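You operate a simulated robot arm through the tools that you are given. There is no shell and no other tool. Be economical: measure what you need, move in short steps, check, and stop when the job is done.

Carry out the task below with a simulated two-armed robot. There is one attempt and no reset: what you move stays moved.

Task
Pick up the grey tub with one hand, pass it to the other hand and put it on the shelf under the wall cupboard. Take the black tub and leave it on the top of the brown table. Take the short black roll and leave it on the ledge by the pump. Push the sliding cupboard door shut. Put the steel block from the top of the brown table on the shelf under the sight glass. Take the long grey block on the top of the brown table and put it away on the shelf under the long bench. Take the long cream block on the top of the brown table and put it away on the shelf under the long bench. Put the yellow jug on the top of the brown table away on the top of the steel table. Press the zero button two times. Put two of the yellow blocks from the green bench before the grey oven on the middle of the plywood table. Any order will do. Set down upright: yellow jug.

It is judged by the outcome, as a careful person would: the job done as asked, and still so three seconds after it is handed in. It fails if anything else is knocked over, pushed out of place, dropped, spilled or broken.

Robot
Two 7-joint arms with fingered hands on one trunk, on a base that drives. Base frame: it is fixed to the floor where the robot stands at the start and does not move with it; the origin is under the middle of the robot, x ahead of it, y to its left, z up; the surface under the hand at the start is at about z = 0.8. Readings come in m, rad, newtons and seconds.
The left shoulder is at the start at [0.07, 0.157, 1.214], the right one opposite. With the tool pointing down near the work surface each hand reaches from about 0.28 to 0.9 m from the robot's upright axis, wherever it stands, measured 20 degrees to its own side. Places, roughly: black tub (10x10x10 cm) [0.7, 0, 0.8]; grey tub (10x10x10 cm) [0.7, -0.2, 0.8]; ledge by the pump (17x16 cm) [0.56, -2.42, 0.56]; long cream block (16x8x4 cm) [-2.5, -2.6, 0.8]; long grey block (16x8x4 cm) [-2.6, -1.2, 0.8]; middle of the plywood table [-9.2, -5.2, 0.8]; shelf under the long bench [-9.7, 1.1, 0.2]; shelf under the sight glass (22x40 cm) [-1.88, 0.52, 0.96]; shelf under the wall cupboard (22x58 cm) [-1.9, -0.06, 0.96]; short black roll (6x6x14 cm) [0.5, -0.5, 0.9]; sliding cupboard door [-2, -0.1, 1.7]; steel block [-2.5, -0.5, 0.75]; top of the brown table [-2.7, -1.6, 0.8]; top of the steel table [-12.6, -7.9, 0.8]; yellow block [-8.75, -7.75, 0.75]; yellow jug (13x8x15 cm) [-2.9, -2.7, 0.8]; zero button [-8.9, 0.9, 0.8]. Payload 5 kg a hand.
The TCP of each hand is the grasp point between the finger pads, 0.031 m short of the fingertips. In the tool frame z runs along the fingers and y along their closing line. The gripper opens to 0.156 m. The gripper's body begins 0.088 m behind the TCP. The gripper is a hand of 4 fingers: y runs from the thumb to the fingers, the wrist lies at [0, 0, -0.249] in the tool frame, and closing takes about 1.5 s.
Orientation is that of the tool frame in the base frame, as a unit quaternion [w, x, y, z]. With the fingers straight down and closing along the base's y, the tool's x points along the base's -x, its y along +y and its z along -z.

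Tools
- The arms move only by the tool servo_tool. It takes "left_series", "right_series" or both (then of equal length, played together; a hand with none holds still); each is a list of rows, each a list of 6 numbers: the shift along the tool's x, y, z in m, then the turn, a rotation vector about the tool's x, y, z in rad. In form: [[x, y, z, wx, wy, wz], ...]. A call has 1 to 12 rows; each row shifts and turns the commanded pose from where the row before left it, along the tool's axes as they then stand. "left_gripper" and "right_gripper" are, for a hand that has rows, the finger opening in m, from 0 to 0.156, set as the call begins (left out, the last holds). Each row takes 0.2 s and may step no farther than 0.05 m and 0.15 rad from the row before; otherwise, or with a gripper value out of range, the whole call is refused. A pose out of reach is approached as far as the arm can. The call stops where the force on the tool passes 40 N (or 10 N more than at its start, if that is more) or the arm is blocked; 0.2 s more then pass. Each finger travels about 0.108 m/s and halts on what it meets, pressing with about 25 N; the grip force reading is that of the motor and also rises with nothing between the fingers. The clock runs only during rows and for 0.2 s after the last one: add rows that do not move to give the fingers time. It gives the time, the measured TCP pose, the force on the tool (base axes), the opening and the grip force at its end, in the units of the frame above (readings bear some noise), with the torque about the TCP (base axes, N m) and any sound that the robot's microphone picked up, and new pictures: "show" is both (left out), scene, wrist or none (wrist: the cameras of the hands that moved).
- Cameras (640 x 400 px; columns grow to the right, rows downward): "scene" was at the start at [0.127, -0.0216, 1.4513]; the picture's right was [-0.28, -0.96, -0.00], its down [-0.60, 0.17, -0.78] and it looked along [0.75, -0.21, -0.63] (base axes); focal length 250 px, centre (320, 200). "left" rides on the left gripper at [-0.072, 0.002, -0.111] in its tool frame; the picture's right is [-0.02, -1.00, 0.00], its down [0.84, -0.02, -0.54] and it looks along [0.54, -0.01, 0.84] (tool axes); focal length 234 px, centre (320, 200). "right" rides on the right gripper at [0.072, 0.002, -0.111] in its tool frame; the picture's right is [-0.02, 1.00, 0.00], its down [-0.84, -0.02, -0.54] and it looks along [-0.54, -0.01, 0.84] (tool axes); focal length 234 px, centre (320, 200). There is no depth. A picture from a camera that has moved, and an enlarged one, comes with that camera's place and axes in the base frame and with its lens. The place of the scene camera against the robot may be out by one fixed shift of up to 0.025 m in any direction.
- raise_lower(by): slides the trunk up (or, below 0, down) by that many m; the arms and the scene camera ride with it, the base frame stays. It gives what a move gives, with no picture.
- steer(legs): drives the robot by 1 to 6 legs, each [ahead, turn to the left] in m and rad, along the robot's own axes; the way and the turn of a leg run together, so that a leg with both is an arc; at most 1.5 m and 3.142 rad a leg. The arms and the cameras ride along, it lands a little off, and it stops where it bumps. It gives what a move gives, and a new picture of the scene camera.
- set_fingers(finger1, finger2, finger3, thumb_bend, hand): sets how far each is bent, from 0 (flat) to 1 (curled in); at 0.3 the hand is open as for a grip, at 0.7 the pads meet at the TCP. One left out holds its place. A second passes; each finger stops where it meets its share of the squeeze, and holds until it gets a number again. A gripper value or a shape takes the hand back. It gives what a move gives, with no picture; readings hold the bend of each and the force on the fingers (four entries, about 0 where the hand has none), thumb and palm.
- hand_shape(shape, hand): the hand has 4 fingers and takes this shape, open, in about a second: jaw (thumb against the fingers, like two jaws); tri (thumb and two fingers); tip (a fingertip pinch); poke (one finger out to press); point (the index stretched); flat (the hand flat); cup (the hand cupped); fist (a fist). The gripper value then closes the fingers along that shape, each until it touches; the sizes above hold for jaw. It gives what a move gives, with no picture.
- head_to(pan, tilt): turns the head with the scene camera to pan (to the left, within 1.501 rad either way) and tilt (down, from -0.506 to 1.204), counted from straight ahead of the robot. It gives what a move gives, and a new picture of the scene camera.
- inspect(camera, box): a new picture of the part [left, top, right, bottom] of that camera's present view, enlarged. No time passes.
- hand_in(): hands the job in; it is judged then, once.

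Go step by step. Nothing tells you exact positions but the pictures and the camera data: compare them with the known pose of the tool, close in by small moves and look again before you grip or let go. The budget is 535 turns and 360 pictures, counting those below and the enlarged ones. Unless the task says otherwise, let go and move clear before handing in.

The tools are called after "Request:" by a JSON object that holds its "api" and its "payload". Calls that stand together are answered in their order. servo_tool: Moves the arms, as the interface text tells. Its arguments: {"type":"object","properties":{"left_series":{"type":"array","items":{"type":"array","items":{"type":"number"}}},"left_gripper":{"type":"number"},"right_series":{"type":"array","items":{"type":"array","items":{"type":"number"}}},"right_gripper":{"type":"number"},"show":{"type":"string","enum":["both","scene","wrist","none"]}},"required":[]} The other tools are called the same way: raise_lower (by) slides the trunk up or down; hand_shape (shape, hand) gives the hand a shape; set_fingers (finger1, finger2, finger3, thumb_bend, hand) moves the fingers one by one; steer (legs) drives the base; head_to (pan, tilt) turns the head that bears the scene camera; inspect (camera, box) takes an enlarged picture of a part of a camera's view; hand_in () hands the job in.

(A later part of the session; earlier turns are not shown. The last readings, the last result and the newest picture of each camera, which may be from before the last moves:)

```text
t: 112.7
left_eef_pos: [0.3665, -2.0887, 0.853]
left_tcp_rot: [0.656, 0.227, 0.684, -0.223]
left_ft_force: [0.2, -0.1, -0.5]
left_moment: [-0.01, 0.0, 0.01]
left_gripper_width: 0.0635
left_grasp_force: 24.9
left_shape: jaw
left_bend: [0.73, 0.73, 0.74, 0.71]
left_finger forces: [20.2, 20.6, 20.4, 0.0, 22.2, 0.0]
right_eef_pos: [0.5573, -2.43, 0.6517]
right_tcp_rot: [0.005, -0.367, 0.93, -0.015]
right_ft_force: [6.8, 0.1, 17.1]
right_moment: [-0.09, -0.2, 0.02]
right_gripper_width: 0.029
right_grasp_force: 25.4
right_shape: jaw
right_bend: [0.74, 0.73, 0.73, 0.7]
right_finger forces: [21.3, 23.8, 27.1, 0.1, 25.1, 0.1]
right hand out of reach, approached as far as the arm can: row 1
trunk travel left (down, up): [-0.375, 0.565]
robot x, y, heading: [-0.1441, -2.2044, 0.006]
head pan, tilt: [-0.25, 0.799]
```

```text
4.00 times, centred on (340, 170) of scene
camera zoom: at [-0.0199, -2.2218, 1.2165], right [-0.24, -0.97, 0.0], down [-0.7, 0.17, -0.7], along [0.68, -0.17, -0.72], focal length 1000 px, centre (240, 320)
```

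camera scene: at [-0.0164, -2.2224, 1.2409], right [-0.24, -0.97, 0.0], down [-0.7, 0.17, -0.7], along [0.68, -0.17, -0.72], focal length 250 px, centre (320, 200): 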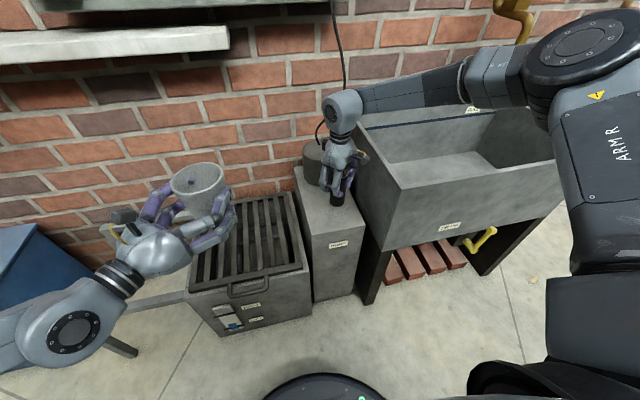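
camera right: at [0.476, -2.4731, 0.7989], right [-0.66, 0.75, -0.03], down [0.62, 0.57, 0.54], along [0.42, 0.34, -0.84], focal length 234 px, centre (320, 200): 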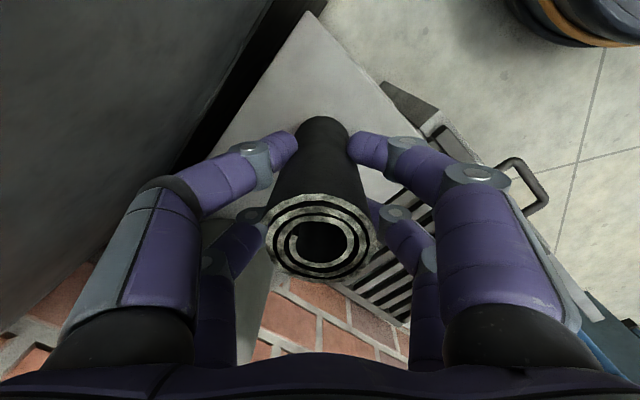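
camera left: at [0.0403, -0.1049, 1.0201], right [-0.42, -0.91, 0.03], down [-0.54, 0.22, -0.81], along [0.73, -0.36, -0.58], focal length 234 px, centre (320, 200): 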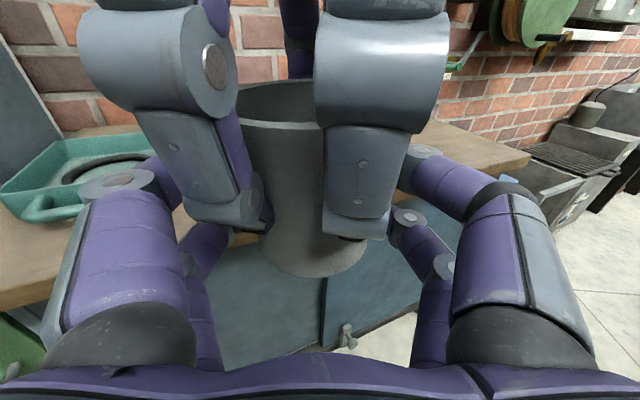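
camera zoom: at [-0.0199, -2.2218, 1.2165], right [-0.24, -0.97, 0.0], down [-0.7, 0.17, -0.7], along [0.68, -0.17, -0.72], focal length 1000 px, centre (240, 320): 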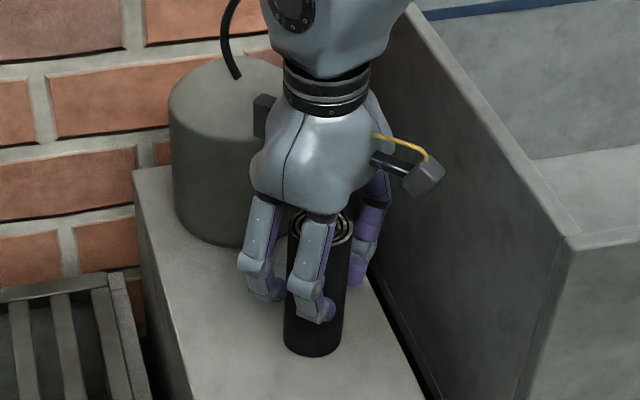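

Contact. Opening, then rising straight up.

Request:
{"api": "servo_tool", "payload": {"right_series": [[0, 0, -0.001, 0, 0, 0], [0, 0, 0, 0, 0, 0], [0, 0, 0, 0, 0, 0], [0, 0, 0, 0, 0, 0], [0, 0, 0, 0, 0, 0]], "right_gripper": 0.09, "show": "wrist"}}

```text
t: 113.9
left_eef_pos: [0.3656, -2.0891, 0.8522]
left_tcp_rot: [0.655, 0.229, 0.684, -0.225]
left_ft_force: [0.6, -0.2, -0.5]
left_moment: [0.01, -0.01, 0.0]
left_gripper_width: 0.0637
left_grasp_force: 24.6
left_shape: jaw
left_bend: [0.73, 0.73, 0.74, 0.71]
left_finger forces: [20.2, 20.6, 20.3, 0.0, 22.3, 0.1]
right_eef_pos: [0.5555, -2.4314, 0.6502]
right_tcp_rot: [0.002, -0.367, 0.93, -0.013]
right_ft_force: [-0.6, -0.4, -0.2]
right_moment: [-0.02, 0.01, 0.01]
right_gripper_width: 0.0895
right_grasp_force: 0.0
right_shape: jaw
right_bend: [0.72, 0.72, 0.72, 0.7]
right_finger forces: [0.0, 0.0, 0.1, 0.0, 0.0, 0.1]
trunk travel left (down, up): [-0.375, 0.565]
robot x, y, heading: [-0.1394, -2.2054, 0.008]
head pan, tilt: [-0.25, 0.799]
camera right: at [0.4997, -2.4765, 0.7601], right [-0.66, 0.75, -0.03], down [0.62, 0.57, 0.54], along [0.42, 0.34, -0.84], focal length 234 px, centre (320, 200)
```

right: 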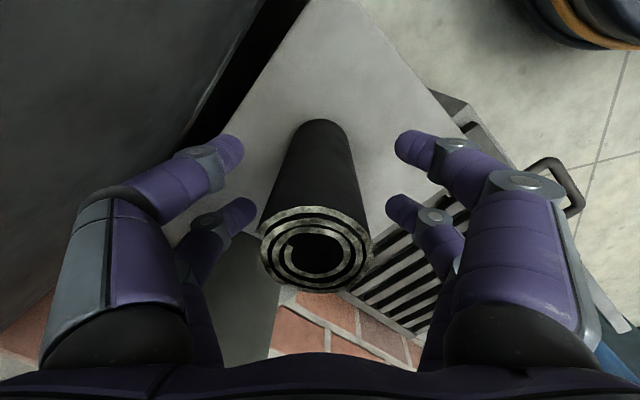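

Released, standing upright. Raising the trunk to lift clear, then backing off.

Request:
{"api": "raise_lower", "payload": {"by": 0.225}}

Request:
{"api": "inspect", "payload": {"camera": "scene", "box": [200, 100, 440, 260]}}

```text
t: 116.3
left_eef_pos: [0.3674, -2.0897, 1.0768]
left_tcp_rot: [0.655, 0.228, 0.685, -0.224]
left_ft_force: [0.0, -0.4, -1.0]
left_moment: [0.01, -0.02, -0.03]
left_gripper_width: 0.0636
left_grasp_force: 24.8
left_shape: jaw
left_bend: [0.73, 0.73, 0.74, 0.71]
left_finger forces: [20.1, 20.6, 20.4, 0.0, 22.2, 0.0]
right_eef_pos: [0.5554, -2.4312, 0.8747]
right_tcp_rot: [0.002, -0.367, 0.93, -0.015]
right_ft_force: [-0.1, -0.7, 0.3]
right_moment: [-0.01, -0.05, -0.01]
right_gripper_width: 0.0893
right_grasp_force: 0.1
right_shape: jaw
right_bend: [0.72, 0.72, 0.72, 0.7]
right_finger forces: [0.1, 0.0, 0.0, 0.0, 0.0, 0.0]
trunk travel left (down, up): [-0.6, 0.34]
robot x, y, heading: [-0.141, -2.2024, 0.009]
head pan, tilt: [-0.25, 0.799]
```

```text
2.50 times, centred on (320, 180) of scene
camera zoom: at [-0.0185, -2.2224, 1.4411], right [-0.24, -0.97, 0.0], down [-0.7, 0.17, -0.7], along [0.68, -0.17, -0.72], focal length 625 px, centre (320, 250)
```

zoom: 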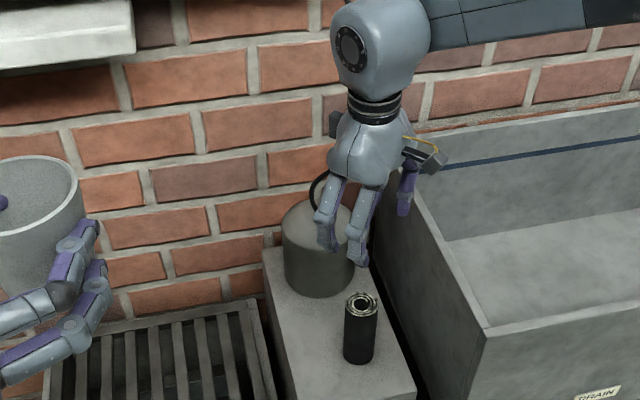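

The roll stands on the ledge. Next the black tub: I'll back away, tuck the grey tub in and raise the right hand, then return to the first table.

Request:
{"api": "steer", "payload": {"legs": [[-0.35, 0.0]]}}

Request:
{"api": "servo_tool", "payload": {"left_series": [[-0.01, 0.011, -0.035, 0, 0, 0], [-0.01, 0.011, -0.035, 0, 0, 0], [-0.01, 0.011, -0.035, 0, 0, 0], [-0.01, 0.011, -0.035, 0, 0, 0], [-0.01, 0.011, -0.035, 0, 0, 0], [-0.01, 0.011, -0.035, 0, 0, 0], [0, 0, 0, 0, 0, 0]], "right_series": [[0, 0, -0.04, 0, 0, 0], [0, 0, -0.04, 0, 0, 0], [0, 0, -0.04, 0, 0, 0], [0, 0, -0.04, 0, 0, 0], [0, 0, -0.04, 0, 0, 0], [0, 0, 0, 0, 0, 0], [0, 0, 0, 0, 0, 0]], "right_gripper": 0.14, "show": "none"}}

```text
t: 118.5
left_eef_pos: [0.0181, -2.0922, 1.077]
left_tcp_rot: [0.655, 0.23, 0.684, -0.225]
left_ft_force: [-0.7, -0.8, -0.4]
left_moment: [0.02, 0.0, 0.03]
left_gripper_width: 0.0634
left_grasp_force: 25.4
left_shape: jaw
left_bend: [0.73, 0.73, 0.74, 0.71]
left_finger forces: [20.1, 20.6, 20.4, 0.1, 22.3, 0.1]
right_eef_pos: [0.2059, -2.4338, 0.8751]
right_tcp_rot: [0.002, -0.366, 0.931, -0.015]
right_ft_force: [0.5, -0.5, 0.1]
right_moment: [0.0, -0.02, 0.02]
right_gripper_width: 0.0894
right_grasp_force: 0.0
right_shape: jaw
right_bend: [0.72, 0.72, 0.72, 0.7]
right_finger forces: [0.0, 0.0, 0.1, 0.0, 0.0, 0.0]
trunk travel left (down, up): [-0.6, 0.34]
robot x, y, heading: [-0.4915, -2.2063, 0.006]
head pan, tilt: [-0.25, 0.799]
camera scene: at [-0.3672, -2.2247, 1.4411], right [-0.24, -0.97, 0.0], down [-0.7, 0.17, -0.7], along [0.68, -0.17, -0.72], focal length 250 px, centre (320, 200)
```

scene: 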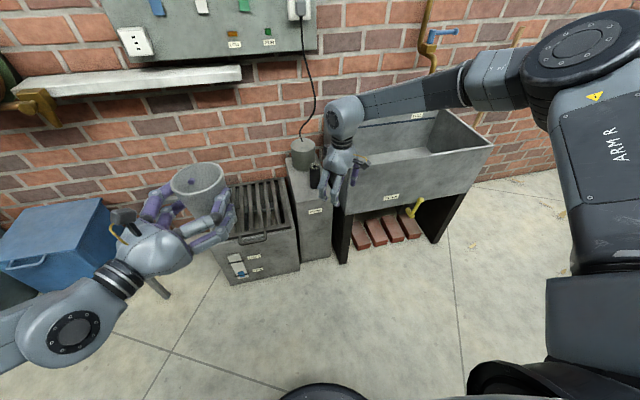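

```text
t: 120.1
left_eef_pos: [-0.0873, -1.9018, 1.1347]
left_tcp_rot: [0.656, 0.229, 0.683, -0.225]
left_ft_force: [0.0, 0.5, -0.5]
left_moment: [0.03, 0.01, -0.01]
left_gripper_width: 0.0633
left_grasp_force: 25.0
left_shape: jaw
left_bend: [0.73, 0.73, 0.74, 0.71]
left_finger forces: [19.7, 20.6, 20.1, 0.0, 22.0, 0.1]
left hand out of reach, approached as far as the arm can: row 2, 3, 4, 6
right_eef_pos: [0.2027, -2.4305, 1.0733]
right_tcp_rot: [0.003, -0.365, 0.931, -0.014]
right_ft_force: [-0.6, 0.1, 1.0]
right_moment: [-0.01, -0.01, 0.02]
right_gripper_width: 0.1398
right_grasp_force: 0.1
right_shape: jaw
right_bend: [0.26, 0.26, 0.26, 0.36]
right_finger forces: [0.0, 0.0, 0.0, 0.0, 0.1, 0.0]
trunk travel left (down, up): [-0.6, 0.34]
robot x, y, heading: [-0.4902, -2.2119, 0.006]
head pan, tilt: [-0.25, 0.799]
```

Request:
{"api": "steer", "payload": {"legs": [[0, 1.565], [1.4, 0], [0.65, 0], [0, -1.22]]}}

```text
t: 137.2
left_eef_pos: [-0.1791, 0.2817, 1.1351]
left_tcp_rot: [0.683, 0.115, 0.713, -0.115]
left_ft_force: [0.5, -0.6, -0.2]
left_moment: [0.0, -0.01, 0.01]
left_gripper_width: 0.0628
left_grasp_force: 25.1
left_shape: jaw
left_bend: [0.73, 0.73, 0.74, 0.71]
left_finger forces: [19.5, 20.4, 19.9, 0.0, 21.3, 0.0]
right_eef_pos: [0.2665, -0.1244, 1.0741]
right_tcp_rot: [0.004, -0.514, 0.858, -0.014]
right_ft_force: [-0.1, 0.4, 0.2]
right_moment: [0.01, -0.04, -0.04]
right_gripper_width: 0.1397
right_grasp_force: 0.1
right_shape: jaw
right_bend: [0.26, 0.26, 0.26, 0.36]
right_finger forces: [0.1, 0.0, 0.1, 0.1, 0.0, 0.0]
trunk travel left (down, up): [-0.6, 0.34]
robot x, y, heading: [-0.4627, -0.1397, 0.335]
head pan, tilt: [-0.25, 0.799]
camera scene: at [-0.3396, -0.1139, 1.4412], right [0.08, -1.0, 0.0], down [-0.71, -0.06, -0.7], along [0.69, 0.06, -0.72], focal length 250 px, centre (320, 200)
```

scene: 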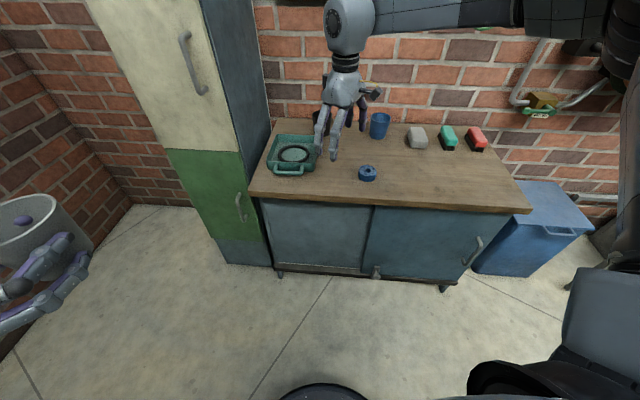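

Request:
{"api": "steer", "payload": {"legs": [[0.42, 0.0]]}}

Request:
{"api": "inspect", "payload": {"camera": "right", "box": [0, 0, 640, 400]}}

```text
t: 139.8
left_eef_pos: [0.2232, 0.4184, 1.1348]
left_tcp_rot: [0.683, 0.117, 0.711, -0.117]
left_ft_force: [-0.1, 0.2, 0.2]
left_moment: [0.01, 0.02, -0.04]
left_gripper_width: 0.0627
left_grasp_force: 24.8
left_shape: jaw
left_bend: [0.73, 0.73, 0.74, 0.71]
left_finger forces: [19.4, 20.4, 19.9, 0.1, 21.4, 0.0]
right_eef_pos: [0.6676, 0.0121, 1.0732]
right_tcp_rot: [0.005, -0.512, 0.859, -0.014]
right_ft_force: [-0.2, 0.0, 0.1]
right_moment: [0.02, 0.02, -0.04]
right_gripper_width: 0.1398
right_grasp_force: 0.0
right_shape: jaw
right_bend: [0.26, 0.26, 0.26, 0.36]
right_finger forces: [0.0, 0.0, 0.0, 0.0, 0.0, 0.1]
trunk travel left (down, up): [-0.6, 0.34]
robot x, y, heading: [-0.0616, -0.0006, 0.333]
head pan, tilt: [-0.25, 0.799]
camera scene: at [0.0611, 0.0242, 1.4412], right [0.08, -1.0, 0.0], down [-0.71, -0.06, -0.7], along [0.69, 0.06, -0.72], focal length 250 px, centre (320, 200)
```

scene: 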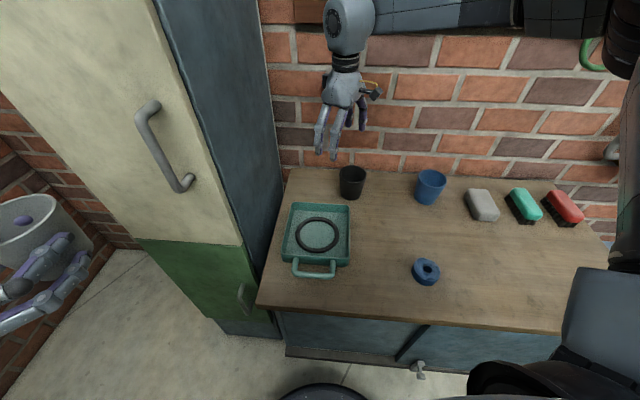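

```text
1.00 times, centred on (320, 200) of right (not enlarged: the box is as wide or as high as the picture)
camera zoom: at [0.6294, -0.0488, 1.1839], right [-0.87, 0.5, -0.03], down [0.4, 0.74, 0.54], along [0.29, 0.46, -0.84], focal length 234 px, centre (320, 200)
```

zoom: 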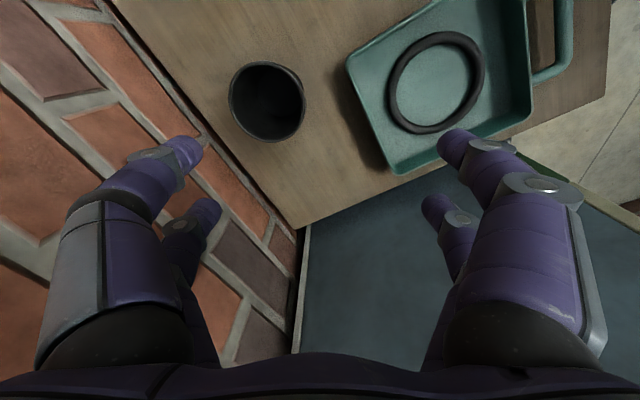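

The tray lies close in front of the tub, but the grey tub's space beside it is free, so I'll close sideways instead: turn the hand and centre over (0.714, −0.040).

Request:
{"api": "servo_tool", "payload": {"right_series": [[0, 0, 0, 0, 0, 0.15], [0, 0, 0, 0, 0, 0.15], [0, 0, 0, 0, 0, 0.15], [0, 0, 0, 0, 0, 0.15], [0, 0, 0, 0, 0, 0.15], [0, 0, 0, 0, 0, 0.15], [0, 0, 0, 0, 0, 0.15], [-0.023, -0.026, 0, 0, 0, 0], [-0.023, -0.026, 0, 0, 0, 0], [0, 0, 0.03, 0, 0, 0], [0, 0, 0, 0, 0, 0]], "show": "wrist"}}

```text
t: 142.2
left_eef_pos: [0.2222, 0.4183, 1.1346]
left_tcp_rot: [0.684, 0.115, 0.711, -0.116]
left_ft_force: [-0.6, 0.5, -0.4]
left_moment: [-0.01, -0.04, 0.01]
left_gripper_width: 0.0627
left_grasp_force: 24.9
left_shape: jaw
left_bend: [0.73, 0.73, 0.74, 0.71]
left_finger forces: [19.5, 20.3, 19.9, 0.0, 21.3, 0.1]
right_eef_pos: [0.7142, -0.0405, 1.0453]
right_tcp_rot: [0.011, -0.012, 1.0, -0.009]
right_ft_force: [1.4, -0.1, 0.5]
right_moment: [-0.02, -0.05, -0.01]
right_gripper_width: 0.1396
right_grasp_force: 0.1
right_shape: jaw
right_bend: [0.26, 0.26, 0.26, 0.36]
right_finger forces: [0.0, 0.0, 0.0, 0.0, 0.0, 0.0]
trunk travel left (down, up): [-0.6, 0.34]
robot x, y, heading: [-0.0612, -0.0025, 0.331]
head pan, tilt: [-0.25, 0.799]
camera right: at [0.6401, -0.0384, 1.1544], right [0.0, 1.0, -0.02], down [0.83, 0.01, 0.56], along [0.56, -0.02, -0.83], focal length 234 px, centre (320, 200)
```

right: 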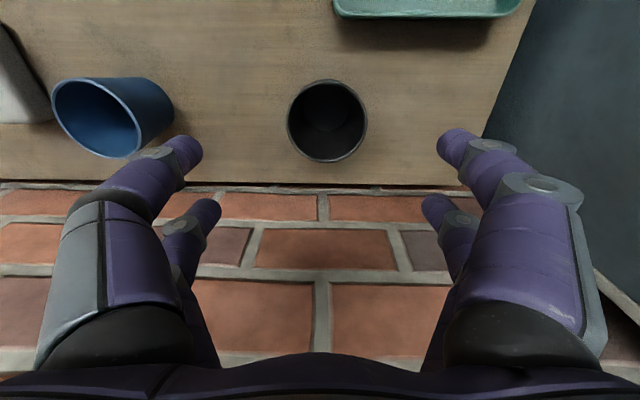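

Request:
{"api": "servo_tool", "payload": {"right_series": [[0.0025, 0.0018, 0.043, 0, 0, 0], [0.0025, 0.0018, 0.043, 0, 0, 0], [0.0025, 0.0018, 0.043, 0, 0, 0], [0.0025, 0.0018, 0.043, 0, 0, 0], [0, 0, 0, 0, 0, 0]], "show": "wrist"}}

```text
t: 143.4
left_eef_pos: [0.2228, 0.4195, 1.1358]
left_tcp_rot: [0.683, 0.115, 0.712, -0.115]
left_ft_force: [0.4, -0.2, -0.1]
left_moment: [-0.02, -0.04, -0.02]
left_gripper_width: 0.0629
left_grasp_force: 25.1
left_shape: jaw
left_bend: [0.73, 0.73, 0.74, 0.71]
left_finger forces: [19.5, 20.3, 19.9, 0.0, 21.5, 0.0]
right_eef_pos: [0.7099, -0.0343, 0.8727]
right_tcp_rot: [0.011, -0.013, 1.0, -0.009]
right_ft_force: [0.4, 0.4, 0.0]
right_moment: [0.02, 0.0, 0.02]
right_gripper_width: 0.1399
right_grasp_force: 0.0
right_shape: jaw
right_bend: [0.26, 0.26, 0.26, 0.36]
right_finger forces: [0.0, 0.0, 0.1, 0.0, 0.1, 0.1]
trunk travel left (down, up): [-0.6, 0.34]
robot x, y, heading: [-0.0621, -0.0016, 0.336]
head pan, tilt: [-0.25, 0.799]
camera right: at [0.6354, -0.0332, 0.9816], right [0.0, 1.0, -0.02], down [0.83, 0.01, 0.56], along [0.56, -0.02, -0.83], focal length 234 px, centre (320, 200)
```

right: 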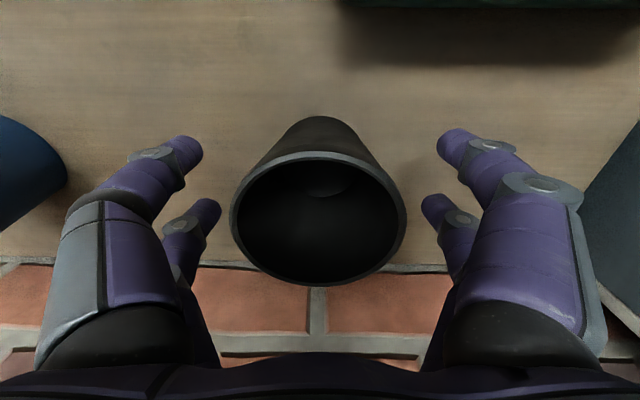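

Same view as with the grey tub. Close, and lift.

Request:
{"api": "servo_tool", "payload": {"right_series": [[0, 0, 0, 0, 0, 0], [0, 0, 0, 0, 0, 0], [0, 0, 0, 0, 0, 0], [0, 0, 0, 0, 0, 0], [0, 0, 0, 0, 0, 0], [0, 0, 0, 0, 0, 0], [0, 0, 0, 0, 0, 0], [0, 0, -0.03, 0, 0, 0], [0, 0, -0.04, 0, 0, 0], [0, 0, -0.04, 0, 0, 0], [0, 0, -0.04, 0, 0, 0], [0, 0, 0, 0, 0, 0]], "right_gripper": 0.02, "show": "both"}}

```text
t: 146.0
left_eef_pos: [0.2242, 0.4187, 1.1346]
left_tcp_rot: [0.682, 0.116, 0.712, -0.116]
left_ft_force: [0.4, 0.4, -1.1]
left_moment: [0.0, -0.01, 0.0]
left_gripper_width: 0.0626
left_grasp_force: 24.7
left_shape: jaw
left_bend: [0.73, 0.73, 0.74, 0.71]
left_finger forces: [19.5, 20.3, 19.8, 0.0, 21.4, 0.1]
right_eef_pos: [0.7085, -0.0316, 1.022]
right_tcp_rot: [0.01, -0.013, 1.0, -0.01]
right_ft_force: [-0.9, 0.7, -1.4]
right_moment: [0.02, 0.05, -0.02]
right_gripper_width: 0.057
right_grasp_force: 24.7
right_shape: jaw
right_bend: [0.74, 0.73, 0.73, 0.7]
right_finger forces: [23.1, 23.3, 22.9, 0.1, 22.0, 0.0]
trunk travel left (down, up): [-0.6, 0.34]
robot x, y, heading: [-0.061, 0.0002, 0.332]
head pan, tilt: [-0.25, 0.799]
camera scene: at [0.0621, 0.0241, 1.441], right [0.08, -1.0, 0.0], down [-0.72, -0.06, -0.7], along [0.69, 0.06, -0.72], focal length 250 px, centre (320, 200)
camera right: at [0.6342, -0.0294, 1.131], right [0.0, 1.0, -0.02], down [0.83, 0.01, 0.56], along [0.56, -0.02, -0.83], focal length 234 px, centre (320, 200)
```

scene: 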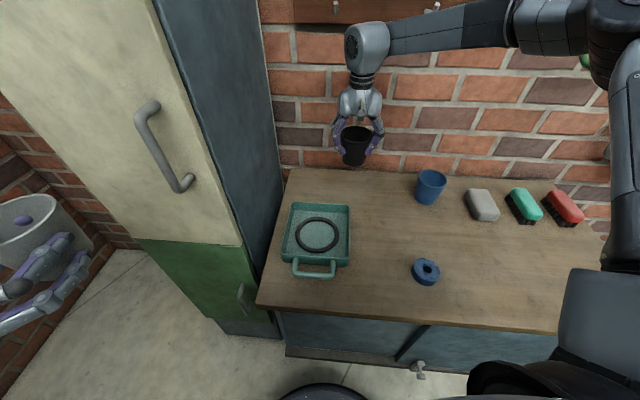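
right: 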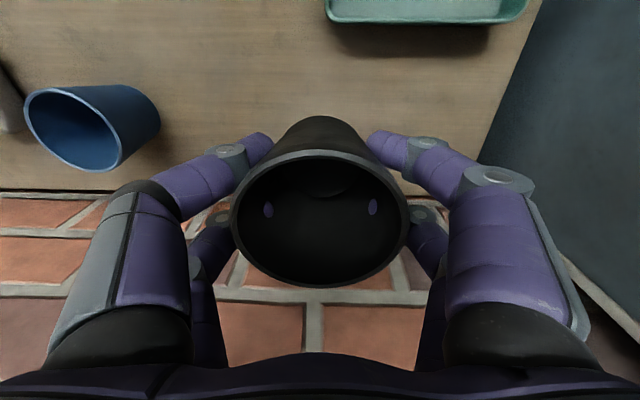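

Both tubs are in hand. Backing off and driving down the room to the doorway.

Request:
{"api": "steer", "payload": {"legs": [[-0.5, 0], [0, -1.92], [1.5, 0], [1.5, 0]]}}

Request:
{"api": "head_to", "payload": {"pan": -0.9, "tilt": 0.35}}

```text
t: 167.6
left_eef_pos: [-0.1067, -3.5594, 1.1343]
left_tcp_rot: [0.316, 0.639, 0.334, -0.616]
left_ft_force: [-0.2, 0.2, -1.2]
left_moment: [-0.02, -0.01, 0.02]
left_gripper_width: 0.0626
left_grasp_force: 24.5
left_shape: jaw
left_bend: [0.73, 0.73, 0.74, 0.71]
left_finger forces: [19.4, 20.4, 19.9, 0.0, 21.1, 0.1]
right_eef_pos: [-0.6756, -3.8989, 1.0213]
right_tcp_rot: [-0.002, 0.793, 0.609, -0.016]
right_ft_force: [0.3, 0.4, -1.2]
right_moment: [0.04, -0.02, 0.0]
right_gripper_width: 0.0564
right_grasp_force: 25.2
right_shape: jaw
right_bend: [0.74, 0.73, 0.73, 0.7]
right_finger forces: [23.0, 23.4, 23.2, 0.0, 21.9, 0.0]
trunk travel left (down, up): [-0.6, 0.34]
robot x, y, heading: [-0.4268, -3.167, -1.529]
head pan, tilt: [-0.25, 0.799]
camera scene: at [-0.4487, -3.2961, 1.4411], right [-0.98, 0.2, 0.0], down [0.15, 0.7, -0.7], along [-0.14, -0.68, -0.72], focal length 250 px, centre (320, 200)
```

scene: 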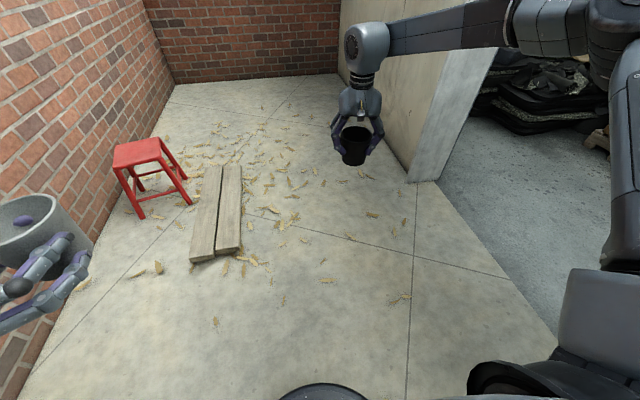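

```text
t: 168.6
left_eef_pos: [-0.1057, -3.5607, 1.1346]
left_tcp_rot: [0.316, 0.64, 0.334, -0.616]
left_ft_force: [-0.4, -0.3, -0.1]
left_moment: [0.0, -0.01, -0.03]
left_gripper_width: 0.0627
left_grasp_force: 24.4
left_shape: jaw
left_bend: [0.73, 0.73, 0.74, 0.71]
left_finger forces: [19.3, 20.3, 19.8, 0.0, 21.1, 0.0]
right_eef_pos: [-0.6743, -3.8984, 1.0219]
right_tcp_rot: [-0.002, 0.793, 0.609, -0.015]
right_ft_force: [0.7, 0.1, -1.7]
right_moment: [0.01, 0.0, -0.01]
right_gripper_width: 0.0565
right_grasp_force: 24.9
right_shape: jaw
right_bend: [0.74, 0.73, 0.73, 0.7]
right_finger forces: [23.1, 23.4, 23.0, 0.1, 21.8, 0.1]
trunk travel left (down, up): [-0.6, 0.34]
robot x, y, heading: [-0.4353, -3.1695, -1.525]
head pan, tilt: [-0.901, 0.351]
camera scene: at [-0.5026, -3.2782, 1.4807], right [-0.66, 0.75, 0.0], down [0.26, 0.23, -0.94], along [-0.71, -0.62, -0.34], focal length 250 px, centre (320, 200)
```

scene: 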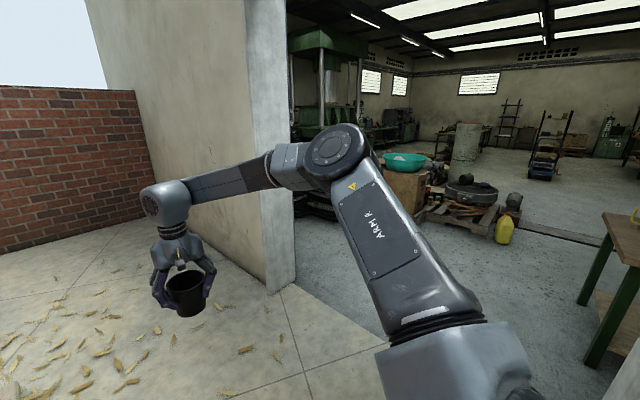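

The doorway opens at y −2.95…−4.7 into a workshop. I'll line up with it and face through.

Request:
{"api": "steer", "payload": {"legs": [[0.55, 0], [0, -1.61]]}}

Request:
{"api": "head_to", "payload": {"pan": 0.0, "tilt": 0.4}}

```text
t: 175.7
left_eef_pos: [-0.8085, -4.0216, 1.1348]
left_tcp_rot: [-0.227, 0.683, -0.231, -0.654]
left_ft_force: [0.5, 0.2, -1.5]
left_moment: [-0.01, -0.02, 0.03]
left_gripper_width: 0.0627
left_grasp_force: 25.3
left_shape: jaw
left_bend: [0.73, 0.73, 0.74, 0.71]
left_finger forces: [19.4, 20.5, 19.8, 0.0, 21.3, 0.0]
right_eef_pos: [-1.1202, -3.4373, 1.0216]
right_tcp_rot: [-0.012, 0.988, -0.154, -0.009]
right_ft_force: [-0.6, 0.0, -2.3]
right_moment: [-0.01, -0.04, 0.0]
right_gripper_width: 0.0563
right_grasp_force: 25.1
right_shape: jaw
right_bend: [0.74, 0.73, 0.73, 0.7]
right_finger forces: [23.0, 23.9, 23.2, 0.0, 21.8, 0.0]
trunk travel left (down, up): [-0.6, 0.34]
robot x, y, heading: [-0.4034, -3.7174, 3.141]
head pan, tilt: [-0.901, 0.351]
camera scene: at [-0.5164, -3.6411, 1.4808], right [0.79, 0.62, 0.0], down [0.21, -0.27, -0.94], along [-0.58, 0.74, -0.34], focal length 250 px, centre (320, 200)
```

scene: 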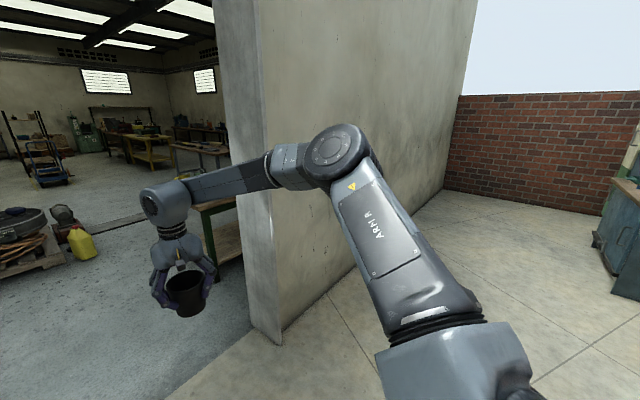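

```text
t: 176.9
left_eef_pos: [-0.8093, -4.0195, 1.1355]
left_tcp_rot: [-0.228, 0.683, -0.233, -0.653]
left_ft_force: [-0.1, -0.5, -0.9]
left_moment: [0.04, 0.01, -0.03]
left_gripper_width: 0.0625
left_grasp_force: 25.5
left_shape: jaw
left_bend: [0.73, 0.73, 0.74, 0.71]
left_finger forces: [19.5, 20.7, 19.8, 0.0, 21.2, 0.0]
right_eef_pos: [-1.1207, -3.4365, 1.0223]
right_tcp_rot: [-0.012, 0.988, -0.154, -0.008]
right_ft_force: [0.0, -0.1, 0.0]
right_moment: [0.01, -0.03, -0.01]
right_gripper_width: 0.0564
right_grasp_force: 24.6
right_shape: jaw
right_bend: [0.74, 0.73, 0.73, 0.7]
right_finger forces: [23.0, 23.9, 23.0, 0.1, 21.6, 0.1]
trunk travel left (down, up): [-0.6, 0.34]
robot x, y, heading: [-0.4013, -3.7184, 3.139]
head pan, tilt: [0.0, 0.4]
camera scene: at [-0.5514, -3.7139, 1.4762], right [0.0, 1.0, 0.0], down [0.39, 0.0, -0.92], along [-0.92, 0.0, -0.39], focal length 250 px, centre (320, 200)
```

scene: 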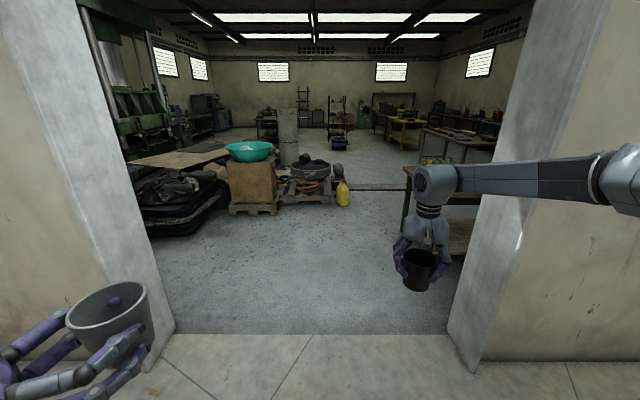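

A wide, clear doorway. Inside, the brown table stands just to the right (its near end at about y −2.9). I'll raise the trunk 10 cm, drive in and face the table's near end.

Request:
{"api": "raise_lower", "payload": {"by": 0.12}}

Request:
{"api": "steer", "payload": {"legs": [[1.5, 0], [0.55, 0]]}}

Request:
{"api": "head_to", "payload": {"pan": -1.2, "tilt": 0.5}}

```text
t: 178.4
left_eef_pos: [-0.8086, -4.0202, 1.2543]
left_tcp_rot: [-0.229, 0.684, -0.233, -0.653]
left_ft_force: [0.5, -0.6, -1.6]
left_moment: [-0.03, 0.02, 0.03]
left_gripper_width: 0.0625
left_grasp_force: 25.3
left_shape: jaw
left_bend: [0.73, 0.73, 0.74, 0.71]
left_finger forces: [19.5, 20.6, 19.8, 0.1, 21.3, 0.1]
right_eef_pos: [-1.1189, -3.4368, 1.142]
right_tcp_rot: [-0.012, 0.988, -0.154, -0.009]
right_ft_force: [-0.7, -0.5, -0.2]
right_moment: [-0.01, -0.05, 0.0]
right_gripper_width: 0.0564
right_grasp_force: 25.0
right_shape: jaw
right_bend: [0.74, 0.73, 0.73, 0.7]
right_finger forces: [23.0, 24.0, 23.1, 0.0, 21.7, 0.0]
trunk travel left (down, up): [-0.72, 0.22]
robot x, y, heading: [-0.4014, -3.7178, 3.139]
head pan, tilt: [0.0, 0.4]
```

```text
t: 188.7
left_eef_pos: [-2.8845, -4.0138, 1.2542]
left_tcp_rot: [-0.228, 0.683, -0.233, -0.654]
left_ft_force: [0.1, 0.9, -0.1]
left_moment: [0.02, 0.0, 0.01]
left_gripper_width: 0.0626
left_grasp_force: 25.3
left_shape: jaw
left_bend: [0.73, 0.73, 0.74, 0.71]
left_finger forces: [19.6, 20.5, 19.7, 0.1, 21.4, 0.1]
right_eef_pos: [-3.1948, -3.43, 1.1421]
right_tcp_rot: [-0.011, 0.988, -0.155, -0.009]
right_ft_force: [0.2, -0.4, -1.5]
right_moment: [0.0, 0.0, 0.01]
right_gripper_width: 0.0565
right_grasp_force: 24.8
right_shape: jaw
right_bend: [0.74, 0.73, 0.73, 0.7]
right_finger forces: [23.0, 24.0, 23.1, 0.0, 21.6, 0.0]
trunk travel left (down, up): [-0.72, 0.22]
robot x, y, heading: [-2.4808, -3.7137, 3.134]
head pan, tilt: [0.0, 0.4]
camera scene: at [-2.6269, -3.709, 1.5963], right [0.01, 1.0, 0.0], down [0.39, 0.0, -0.92], along [-0.92, 0.0, -0.39], focal length 250 px, centre (320, 200)
```

scene: 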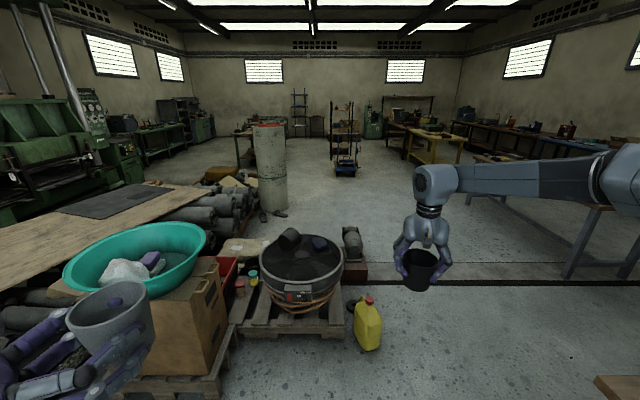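

```text
t: 190.1
left_eef_pos: [-2.8864, -4.0148, 1.255]
left_tcp_rot: [-0.228, 0.683, -0.233, -0.654]
left_ft_force: [-0.4, -0.5, -1.2]
left_moment: [-0.01, -0.01, 0.01]
left_gripper_width: 0.0624
left_grasp_force: 25.1
left_shape: jaw
left_bend: [0.73, 0.73, 0.74, 0.71]
left_finger forces: [19.4, 20.5, 19.7, 0.1, 21.2, 0.1]
right_eef_pos: [-3.195, -3.4292, 1.1411]
right_tcp_rot: [-0.012, 0.988, -0.155, -0.009]
right_ft_force: [0.5, -0.1, -0.9]
right_moment: [0.02, -0.01, 0.01]
right_gripper_width: 0.0564
right_grasp_force: 24.9
right_shape: jaw
right_bend: [0.74, 0.73, 0.73, 0.7]
right_finger forces: [22.9, 23.8, 23.1, 0.0, 21.7, 0.0]
trunk travel left (down, up): [-0.72, 0.22]
robot x, y, heading: [-2.4814, -3.7121, 3.137]
head pan, tilt: [-1.201, 0.499]
camera scene: at [-2.568, -3.6244, 1.5871], right [0.93, 0.36, 0.0], down [0.17, -0.45, -0.88], along [-0.31, 0.82, -0.48], focal length 250 px, centre (320, 200)
```

scene: 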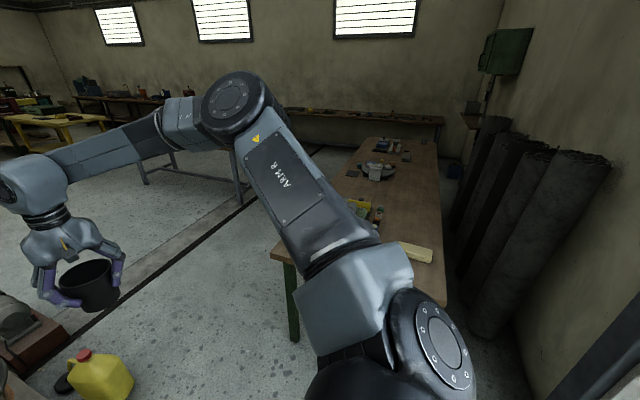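

The brown table spans x −3.10…−2.35 from y −2.86 on. I'll face its near end and look over the top.

Request:
{"api": "steer", "payload": {"legs": [[0, -1.45]]}}

Request:
{"api": "head_to", "payload": {"pan": 0.0, "tilt": 0.55}}

```text
t: 194.0
left_eef_pos: [-2.8349, -3.3516, 1.2549]
left_tcp_rot: [0.601, -0.362, 0.624, 0.344]
left_ft_force: [0.4, 0.0, -1.3]
left_moment: [-0.01, -0.01, 0.02]
left_gripper_width: 0.0623
left_grasp_force: 24.1
left_shape: jaw
left_bend: [0.73, 0.73, 0.74, 0.71]
left_finger forces: [19.6, 20.8, 19.8, 0.0, 21.3, 0.0]
right_eef_pos: [-2.3007, -2.9633, 1.143]
right_tcp_rot: [0.016, -0.644, 0.765, -0.001]
right_ft_force: [-1.1, 0.0, -1.5]
right_moment: [0.0, 0.0, 0.03]
right_gripper_width: 0.0559
right_grasp_force: 25.0
right_shape: jaw
right_bend: [0.74, 0.73, 0.73, 0.7]
right_finger forces: [22.6, 24.3, 23.1, 0.0, 21.5, 0.0]
trunk travel left (down, up): [-0.72, 0.22]
robot x, y, heading: [-2.4791, -3.711, 1.7]
head pan, tilt: [-1.201, 0.499]
camera scene: at [-2.4123, -3.6157, 1.5871], right [0.48, -0.88, 0.0], down [-0.42, -0.23, -0.88], along [0.77, 0.42, -0.48], focal length 250 px, centre (320, 200)
```

scene: 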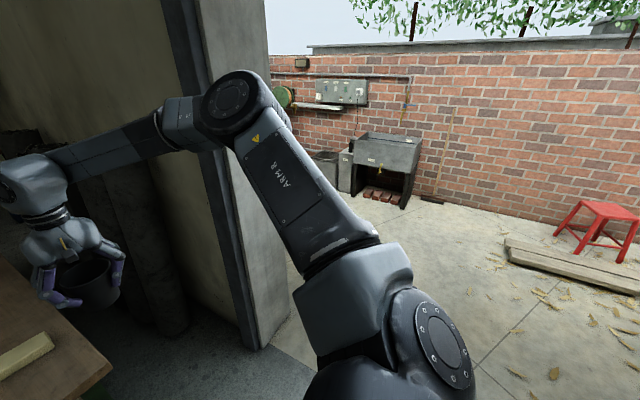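

```text
t: 195.4
left_eef_pos: [-2.8361, -3.3517, 1.2548]
left_tcp_rot: [0.601, -0.362, 0.624, 0.344]
left_ft_force: [0.1, -0.2, -0.1]
left_moment: [-0.03, -0.01, 0.0]
left_gripper_width: 0.0627
left_grasp_force: 24.7
left_shape: jaw
left_bend: [0.73, 0.73, 0.74, 0.71]
left_finger forces: [19.7, 20.8, 19.8, 0.1, 21.3, 0.0]
right_eef_pos: [-2.2994, -2.9628, 1.1414]
right_tcp_rot: [0.016, -0.644, 0.765, -0.001]
right_ft_force: [0.0, 0.2, -1.6]
right_moment: [-0.01, -0.01, 0.01]
right_gripper_width: 0.0562
right_grasp_force: 24.6
right_shape: jaw
right_bend: [0.74, 0.73, 0.73, 0.7]
right_finger forces: [22.6, 24.3, 23.1, 0.0, 21.5, 0.1]
trunk travel left (down, up): [-0.72, 0.22]
robot x, y, heading: [-2.4773, -3.7129, 1.699]
head pan, tilt: [0.0, 0.55]
camera scene: at [-2.5036, -3.5706, 1.5825], right [0.99, 0.13, 0.0], down [0.07, -0.52, -0.85], along [-0.11, 0.84, -0.52], focal length 250 px, centre (320, 200)
```

scene: 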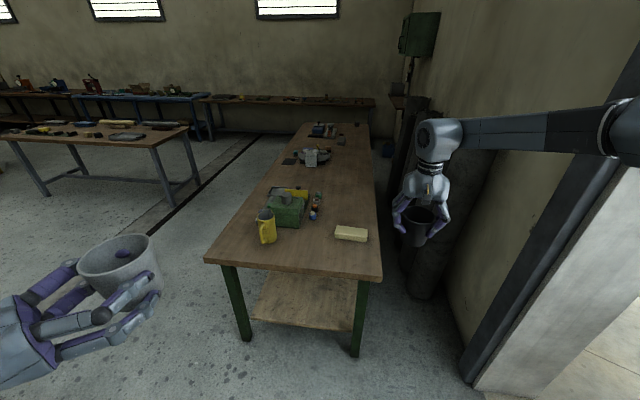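

The top is in clear view: yellow jug at left, cream block at right, a green box behind the jug. A closer look at the table.

Request:
{"api": "inspect", "payload": {"camera": "scene", "box": [200, 110, 420, 280]}}

```text
2.35 times, centred on (310, 195) of scene
camera zoom: at [-2.5036, -3.5706, 1.5825], right [0.99, 0.13, 0.0], down [0.07, -0.52, -0.85], along [-0.11, 0.84, -0.52], focal length 588 px, centre (344, 212)
```

zoom: 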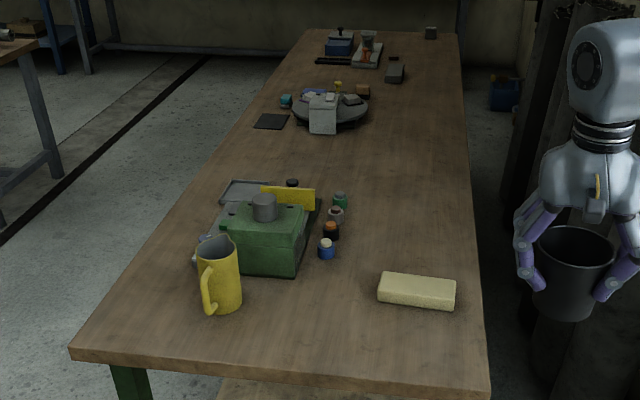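

I'll set the black tub down at the free spot between jug and cream block, near (−2.65, −2.71). First shift the base left so that spot is on the right arm's side.

Request:
{"api": "steer", "payload": {"legs": [[0, 0.9], [0.5, 0], [0, -1.03]]}}

```text
t: 203.3
left_eef_pos: [-3.2077, -3.0406, 1.2543]
left_tcp_rot: [0.625, -0.314, 0.65, 0.297]
left_ft_force: [-0.4, -0.2, -0.9]
left_moment: [0.02, -0.01, -0.03]
left_gripper_width: 0.0627
left_grasp_force: 24.4
left_shape: jaw
left_bend: [0.73, 0.73, 0.75, 0.71]
left_finger forces: [19.8, 21.1, 19.8, 0.1, 21.7, 0.0]
right_eef_pos: [-2.6168, -2.7417, 1.1426]
right_tcp_rot: [0.016, -0.582, 0.813, -0.002]
right_ft_force: [0.5, -0.5, -1.0]
right_moment: [-0.01, 0.03, -0.01]
right_gripper_width: 0.056
right_grasp_force: 25.4
right_shape: jaw
right_bend: [0.74, 0.73, 0.73, 0.7]
right_finger forces: [21.7, 24.6, 23.3, 0.1, 21.3, 0.1]
trunk travel left (down, up): [-0.72, 0.22]
robot x, y, heading: [-2.9083, -3.4491, 1.546]
head pan, tilt: [0.0, 0.55]
camera scene: at [-2.9133, -3.3102, 1.5825], right [1.0, -0.02, 0.0], down [-0.01, -0.52, -0.85], along [0.02, 0.85, -0.52], focal length 250 px, centre (320, 200)
```

scene: 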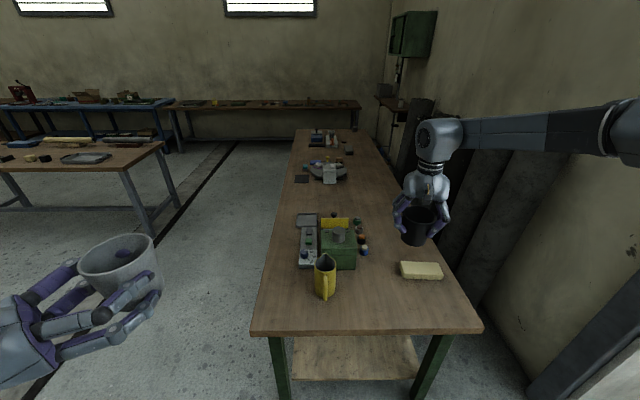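

Request:
{"api": "servo_tool", "payload": {"right_series": [[-0.006, 0.026, 0.02, 0, 0, 0], [-0.006, 0.026, 0.02, 0, 0, 0], [0, 0, 0.04, 0, 0, 0], [0, 0, 0.04, 0, 0, 0], [0, 0, 0.04, 0, 0, 0], [0, 0, 0.04, 0, 0, 0], [0, 0, 0.04, 0, 0, 0], [0, 0, 0.02, 0, 0, 0], [0, 0, 0, 0, 0, 0]], "show": "scene"}}

```text
t: 205.3
left_eef_pos: [-3.2081, -3.041, 1.2554]
left_tcp_rot: [0.625, -0.314, 0.65, 0.296]
left_ft_force: [0.0, -0.4, -1.5]
left_moment: [0.0, -0.02, 0.03]
left_gripper_width: 0.0626
left_grasp_force: 24.8
left_shape: jaw
left_bend: [0.73, 0.73, 0.75, 0.72]
left_finger forces: [19.7, 21.1, 19.8, 0.1, 21.6, 0.0]
right_eef_pos: [-2.6202, -2.7872, 0.9262]
right_tcp_rot: [0.015, -0.582, 0.813, -0.001]
right_ft_force: [0.1, 0.0, -1.0]
right_moment: [-0.03, 0.0, 0.04]
right_gripper_width: 0.0557
right_grasp_force: 24.5
right_shape: jaw
right_bend: [0.74, 0.73, 0.73, 0.7]
right_finger forces: [22.5, 25.2, 23.6, 0.1, 21.4, 0.1]
right hand out of reach, approached as far as the arm can: row 2, 3, 4, 5, 6, 7, 8
trunk travel left (down, up): [-0.72, 0.22]
robot x, y, heading: [-2.91, -3.4579, 1.553]
head pan, tilt: [0.0, 0.55]
camera scene: at [-2.913, -3.3104, 1.5825], right [1.0, -0.02, 0.0], down [-0.01, -0.52, -0.85], along [0.02, 0.85, -0.52], focal length 250 px, centre (320, 200)
```

scene: 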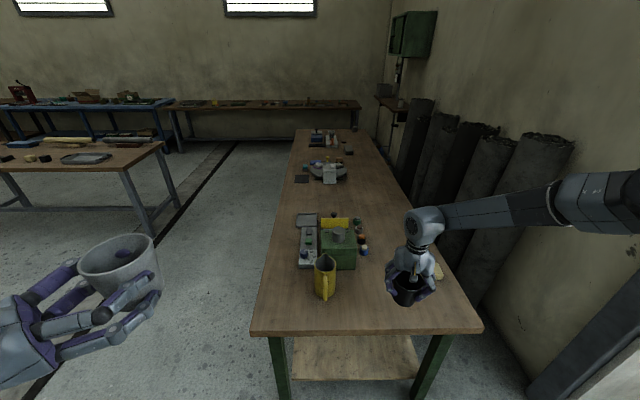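

Short on reach; the base goes 8 cm forward and the trunk lowers it.

Request:
{"api": "steer", "payload": {"legs": [[0.08, 0.0]]}}

Request:
{"api": "raise_lower", "payload": {"by": -0.045}}

Request:
{"api": "inspect", "payload": {"camera": "scene", "box": [280, 180, 500, 330]}}

```text
t: 206.4
left_eef_pos: [-3.205, -2.9661, 1.2562]
left_tcp_rot: [0.626, -0.313, 0.649, 0.298]
left_ft_force: [-0.7, 0.2, -0.8]
left_moment: [-0.05, 0.02, 0.02]
left_gripper_width: 0.0626
left_grasp_force: 25.2
left_shape: jaw
left_bend: [0.73, 0.73, 0.75, 0.72]
left_finger forces: [19.7, 21.1, 19.8, 0.0, 21.5, 0.1]
right_eef_pos: [-2.6207, -2.7092, 0.9272]
right_tcp_rot: [0.016, -0.583, 0.812, 0.0]
right_ft_force: [0.3, -0.1, -1.9]
right_moment: [0.01, 0.01, -0.02]
right_gripper_width: 0.0557
right_grasp_force: 24.8
right_shape: jaw
right_bend: [0.74, 0.73, 0.73, 0.7]
right_finger forces: [22.6, 25.2, 23.6, 0.1, 21.3, 0.1]
trunk travel left (down, up): [-0.72, 0.22]
robot x, y, heading: [-2.9117, -3.3734, 1.548]
head pan, tilt: [0.0, 0.55]
camera scene: at [-2.912, -3.2356, 1.583], right [1.0, -0.02, 0.0], down [-0.01, -0.52, -0.85], along [0.02, 0.85, -0.52], focal length 250 px, centre (320, 200)
```

scene: 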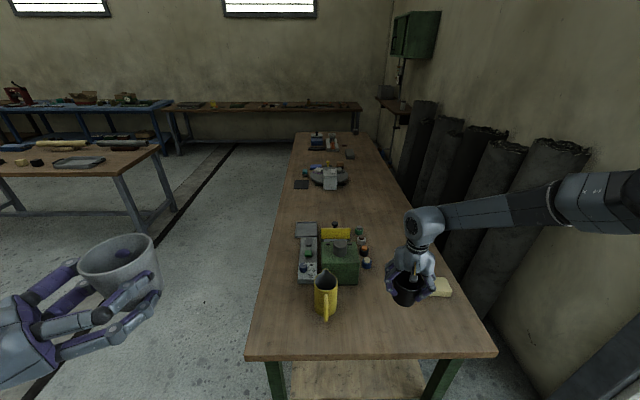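

```text
t: 207.2
left_eef_pos: [-3.2047, -2.962, 1.21]
left_tcp_rot: [0.626, -0.313, 0.65, 0.297]
left_ft_force: [-0.4, 0.2, -0.4]
left_moment: [-0.02, 0.0, 0.02]
left_gripper_width: 0.0622
left_grasp_force: 24.8
left_shape: jaw
left_bend: [0.73, 0.73, 0.75, 0.72]
left_finger forces: [19.7, 21.0, 19.8, 0.1, 21.5, 0.1]
right_eef_pos: [-2.6197, -2.7075, 0.8818]
right_tcp_rot: [0.016, -0.583, 0.812, -0.001]
right_ft_force: [-0.2, -0.2, -0.8]
right_moment: [0.01, 0.0, 0.03]
right_gripper_width: 0.0558
right_grasp_force: 24.6
right_shape: jaw
right_bend: [0.74, 0.73, 0.73, 0.7]
right_finger forces: [22.6, 25.2, 23.5, 0.0, 21.4, 0.1]
trunk travel left (down, up): [-0.675, 0.265]
robot x, y, heading: [-2.9094, -3.3718, 1.55]
head pan, tilt: [0.0, 0.55]
```

```text
2.67 times, centred on (390, 255) of scene
camera zoom: at [-2.9111, -3.2313, 1.5375], right [1.0, -0.02, 0.0], down [-0.01, -0.52, -0.85], along [0.02, 0.85, -0.52], focal length 667 px, centre (133, 53)
```

zoom: 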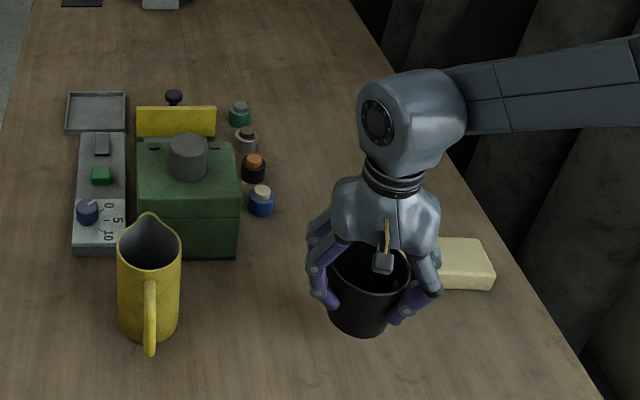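

I'll shift 3 cm left, away from the cream block, then lower to contact.

Request:
{"api": "servo_tool", "payload": {"right_series": [[0.005, 0.014, 0, 0, 0, 0], [0.005, 0.014, 0, 0, 0, 0], [0, 0, 0.004, 0, 0, 0], [0, 0, 0.003, 0, 0, 0], [0, 0, 0, 0, 0, 0]], "show": "none"}}

```text
t: 208.4
left_eef_pos: [-3.2052, -2.9629, 1.2109]
left_tcp_rot: [0.626, -0.313, 0.649, 0.298]
left_ft_force: [-0.4, 0.1, -1.1]
left_moment: [-0.03, -0.01, 0.01]
left_gripper_width: 0.0628
left_grasp_force: 25.5
left_shape: jaw
left_bend: [0.73, 0.73, 0.75, 0.72]
left_finger forces: [19.7, 21.1, 19.8, 0.0, 21.5, 0.0]
right_eef_pos: [-2.6434, -2.7175, 0.8825]
right_tcp_rot: [0.015, -0.583, 0.812, 0.0]
right_ft_force: [1.2, -0.1, -0.8]
right_moment: [-0.02, 0.03, -0.03]
right_gripper_width: 0.0554
right_grasp_force: 25.4
right_shape: jaw
right_bend: [0.74, 0.73, 0.73, 0.7]
right_finger forces: [22.6, 25.4, 23.6, 0.0, 21.4, 0.0]
right hand out of reach, approached as far as the arm can: row 1, 2, 4
trunk travel left (down, up): [-0.675, 0.265]
robot x, y, heading: [-2.9046, -3.3796, 1.55]
head pan, tilt: [0.0, 0.55]
```

Request:
{"api": "raise_lower", "payload": {"by": -0.009}}

Request:
{"api": "servo_tool", "payload": {"right_series": [[0, 0, 0.003, 0, 0, 0], [0, 0, 0.003, 0, 0, 0], [0, 0, 0, 0, 0, 0]], "show": "none"}}

```text
t: 209.0
left_eef_pos: [-3.2053, -2.9635, 1.2014]
left_tcp_rot: [0.625, -0.313, 0.65, 0.296]
left_ft_force: [-0.2, 0.0, -0.2]
left_moment: [0.0, -0.01, -0.06]
left_gripper_width: 0.0628
left_grasp_force: 24.6
left_shape: jaw
left_bend: [0.73, 0.73, 0.75, 0.72]
left_finger forces: [19.7, 21.1, 19.8, 0.0, 21.5, 0.0]
right_eef_pos: [-2.644, -2.7179, 0.872]
right_tcp_rot: [0.016, -0.584, 0.812, -0.001]
right_ft_force: [0.1, -0.2, 0.4]
right_moment: [0.01, 0.02, 0.03]
right_gripper_width: 0.0557
right_grasp_force: 25.4
right_shape: jaw
right_bend: [0.74, 0.73, 0.73, 0.7]
right_finger forces: [22.8, 25.5, 23.7, 0.1, 21.4, 0.0]
trunk travel left (down, up): [-0.666, 0.274]
robot x, y, heading: [-2.9112, -3.3742, 1.552]
head pan, tilt: [0.0, 0.55]
```

```text
t: 209.8
left_eef_pos: [-3.2055, -2.962, 1.2016]
left_tcp_rot: [0.625, -0.314, 0.65, 0.297]
left_ft_force: [0.7, 0.2, -0.6]
left_moment: [-0.02, 0.02, -0.01]
left_gripper_width: 0.0625
left_grasp_force: 25.0
left_shape: jaw
left_bend: [0.73, 0.73, 0.75, 0.72]
left_finger forces: [19.7, 21.2, 19.7, 0.0, 21.4, 0.0]
right_eef_pos: [-2.6429, -2.7204, 0.8685]
right_tcp_rot: [0.016, -0.584, 0.812, 0.0]
right_ft_force: [0.5, 0.1, -0.3]
right_moment: [-0.04, 0.01, 0.03]
right_gripper_width: 0.0556
right_grasp_force: 25.6
right_shape: jaw
right_bend: [0.74, 0.73, 0.73, 0.7]
right_finger forces: [22.7, 25.5, 23.7, 0.1, 21.4, 0.0]
trunk travel left (down, up): [-0.666, 0.274]
robot x, y, heading: [-2.9054, -3.3723, 1.557]
head pan, tilt: [0.0, 0.55]
```

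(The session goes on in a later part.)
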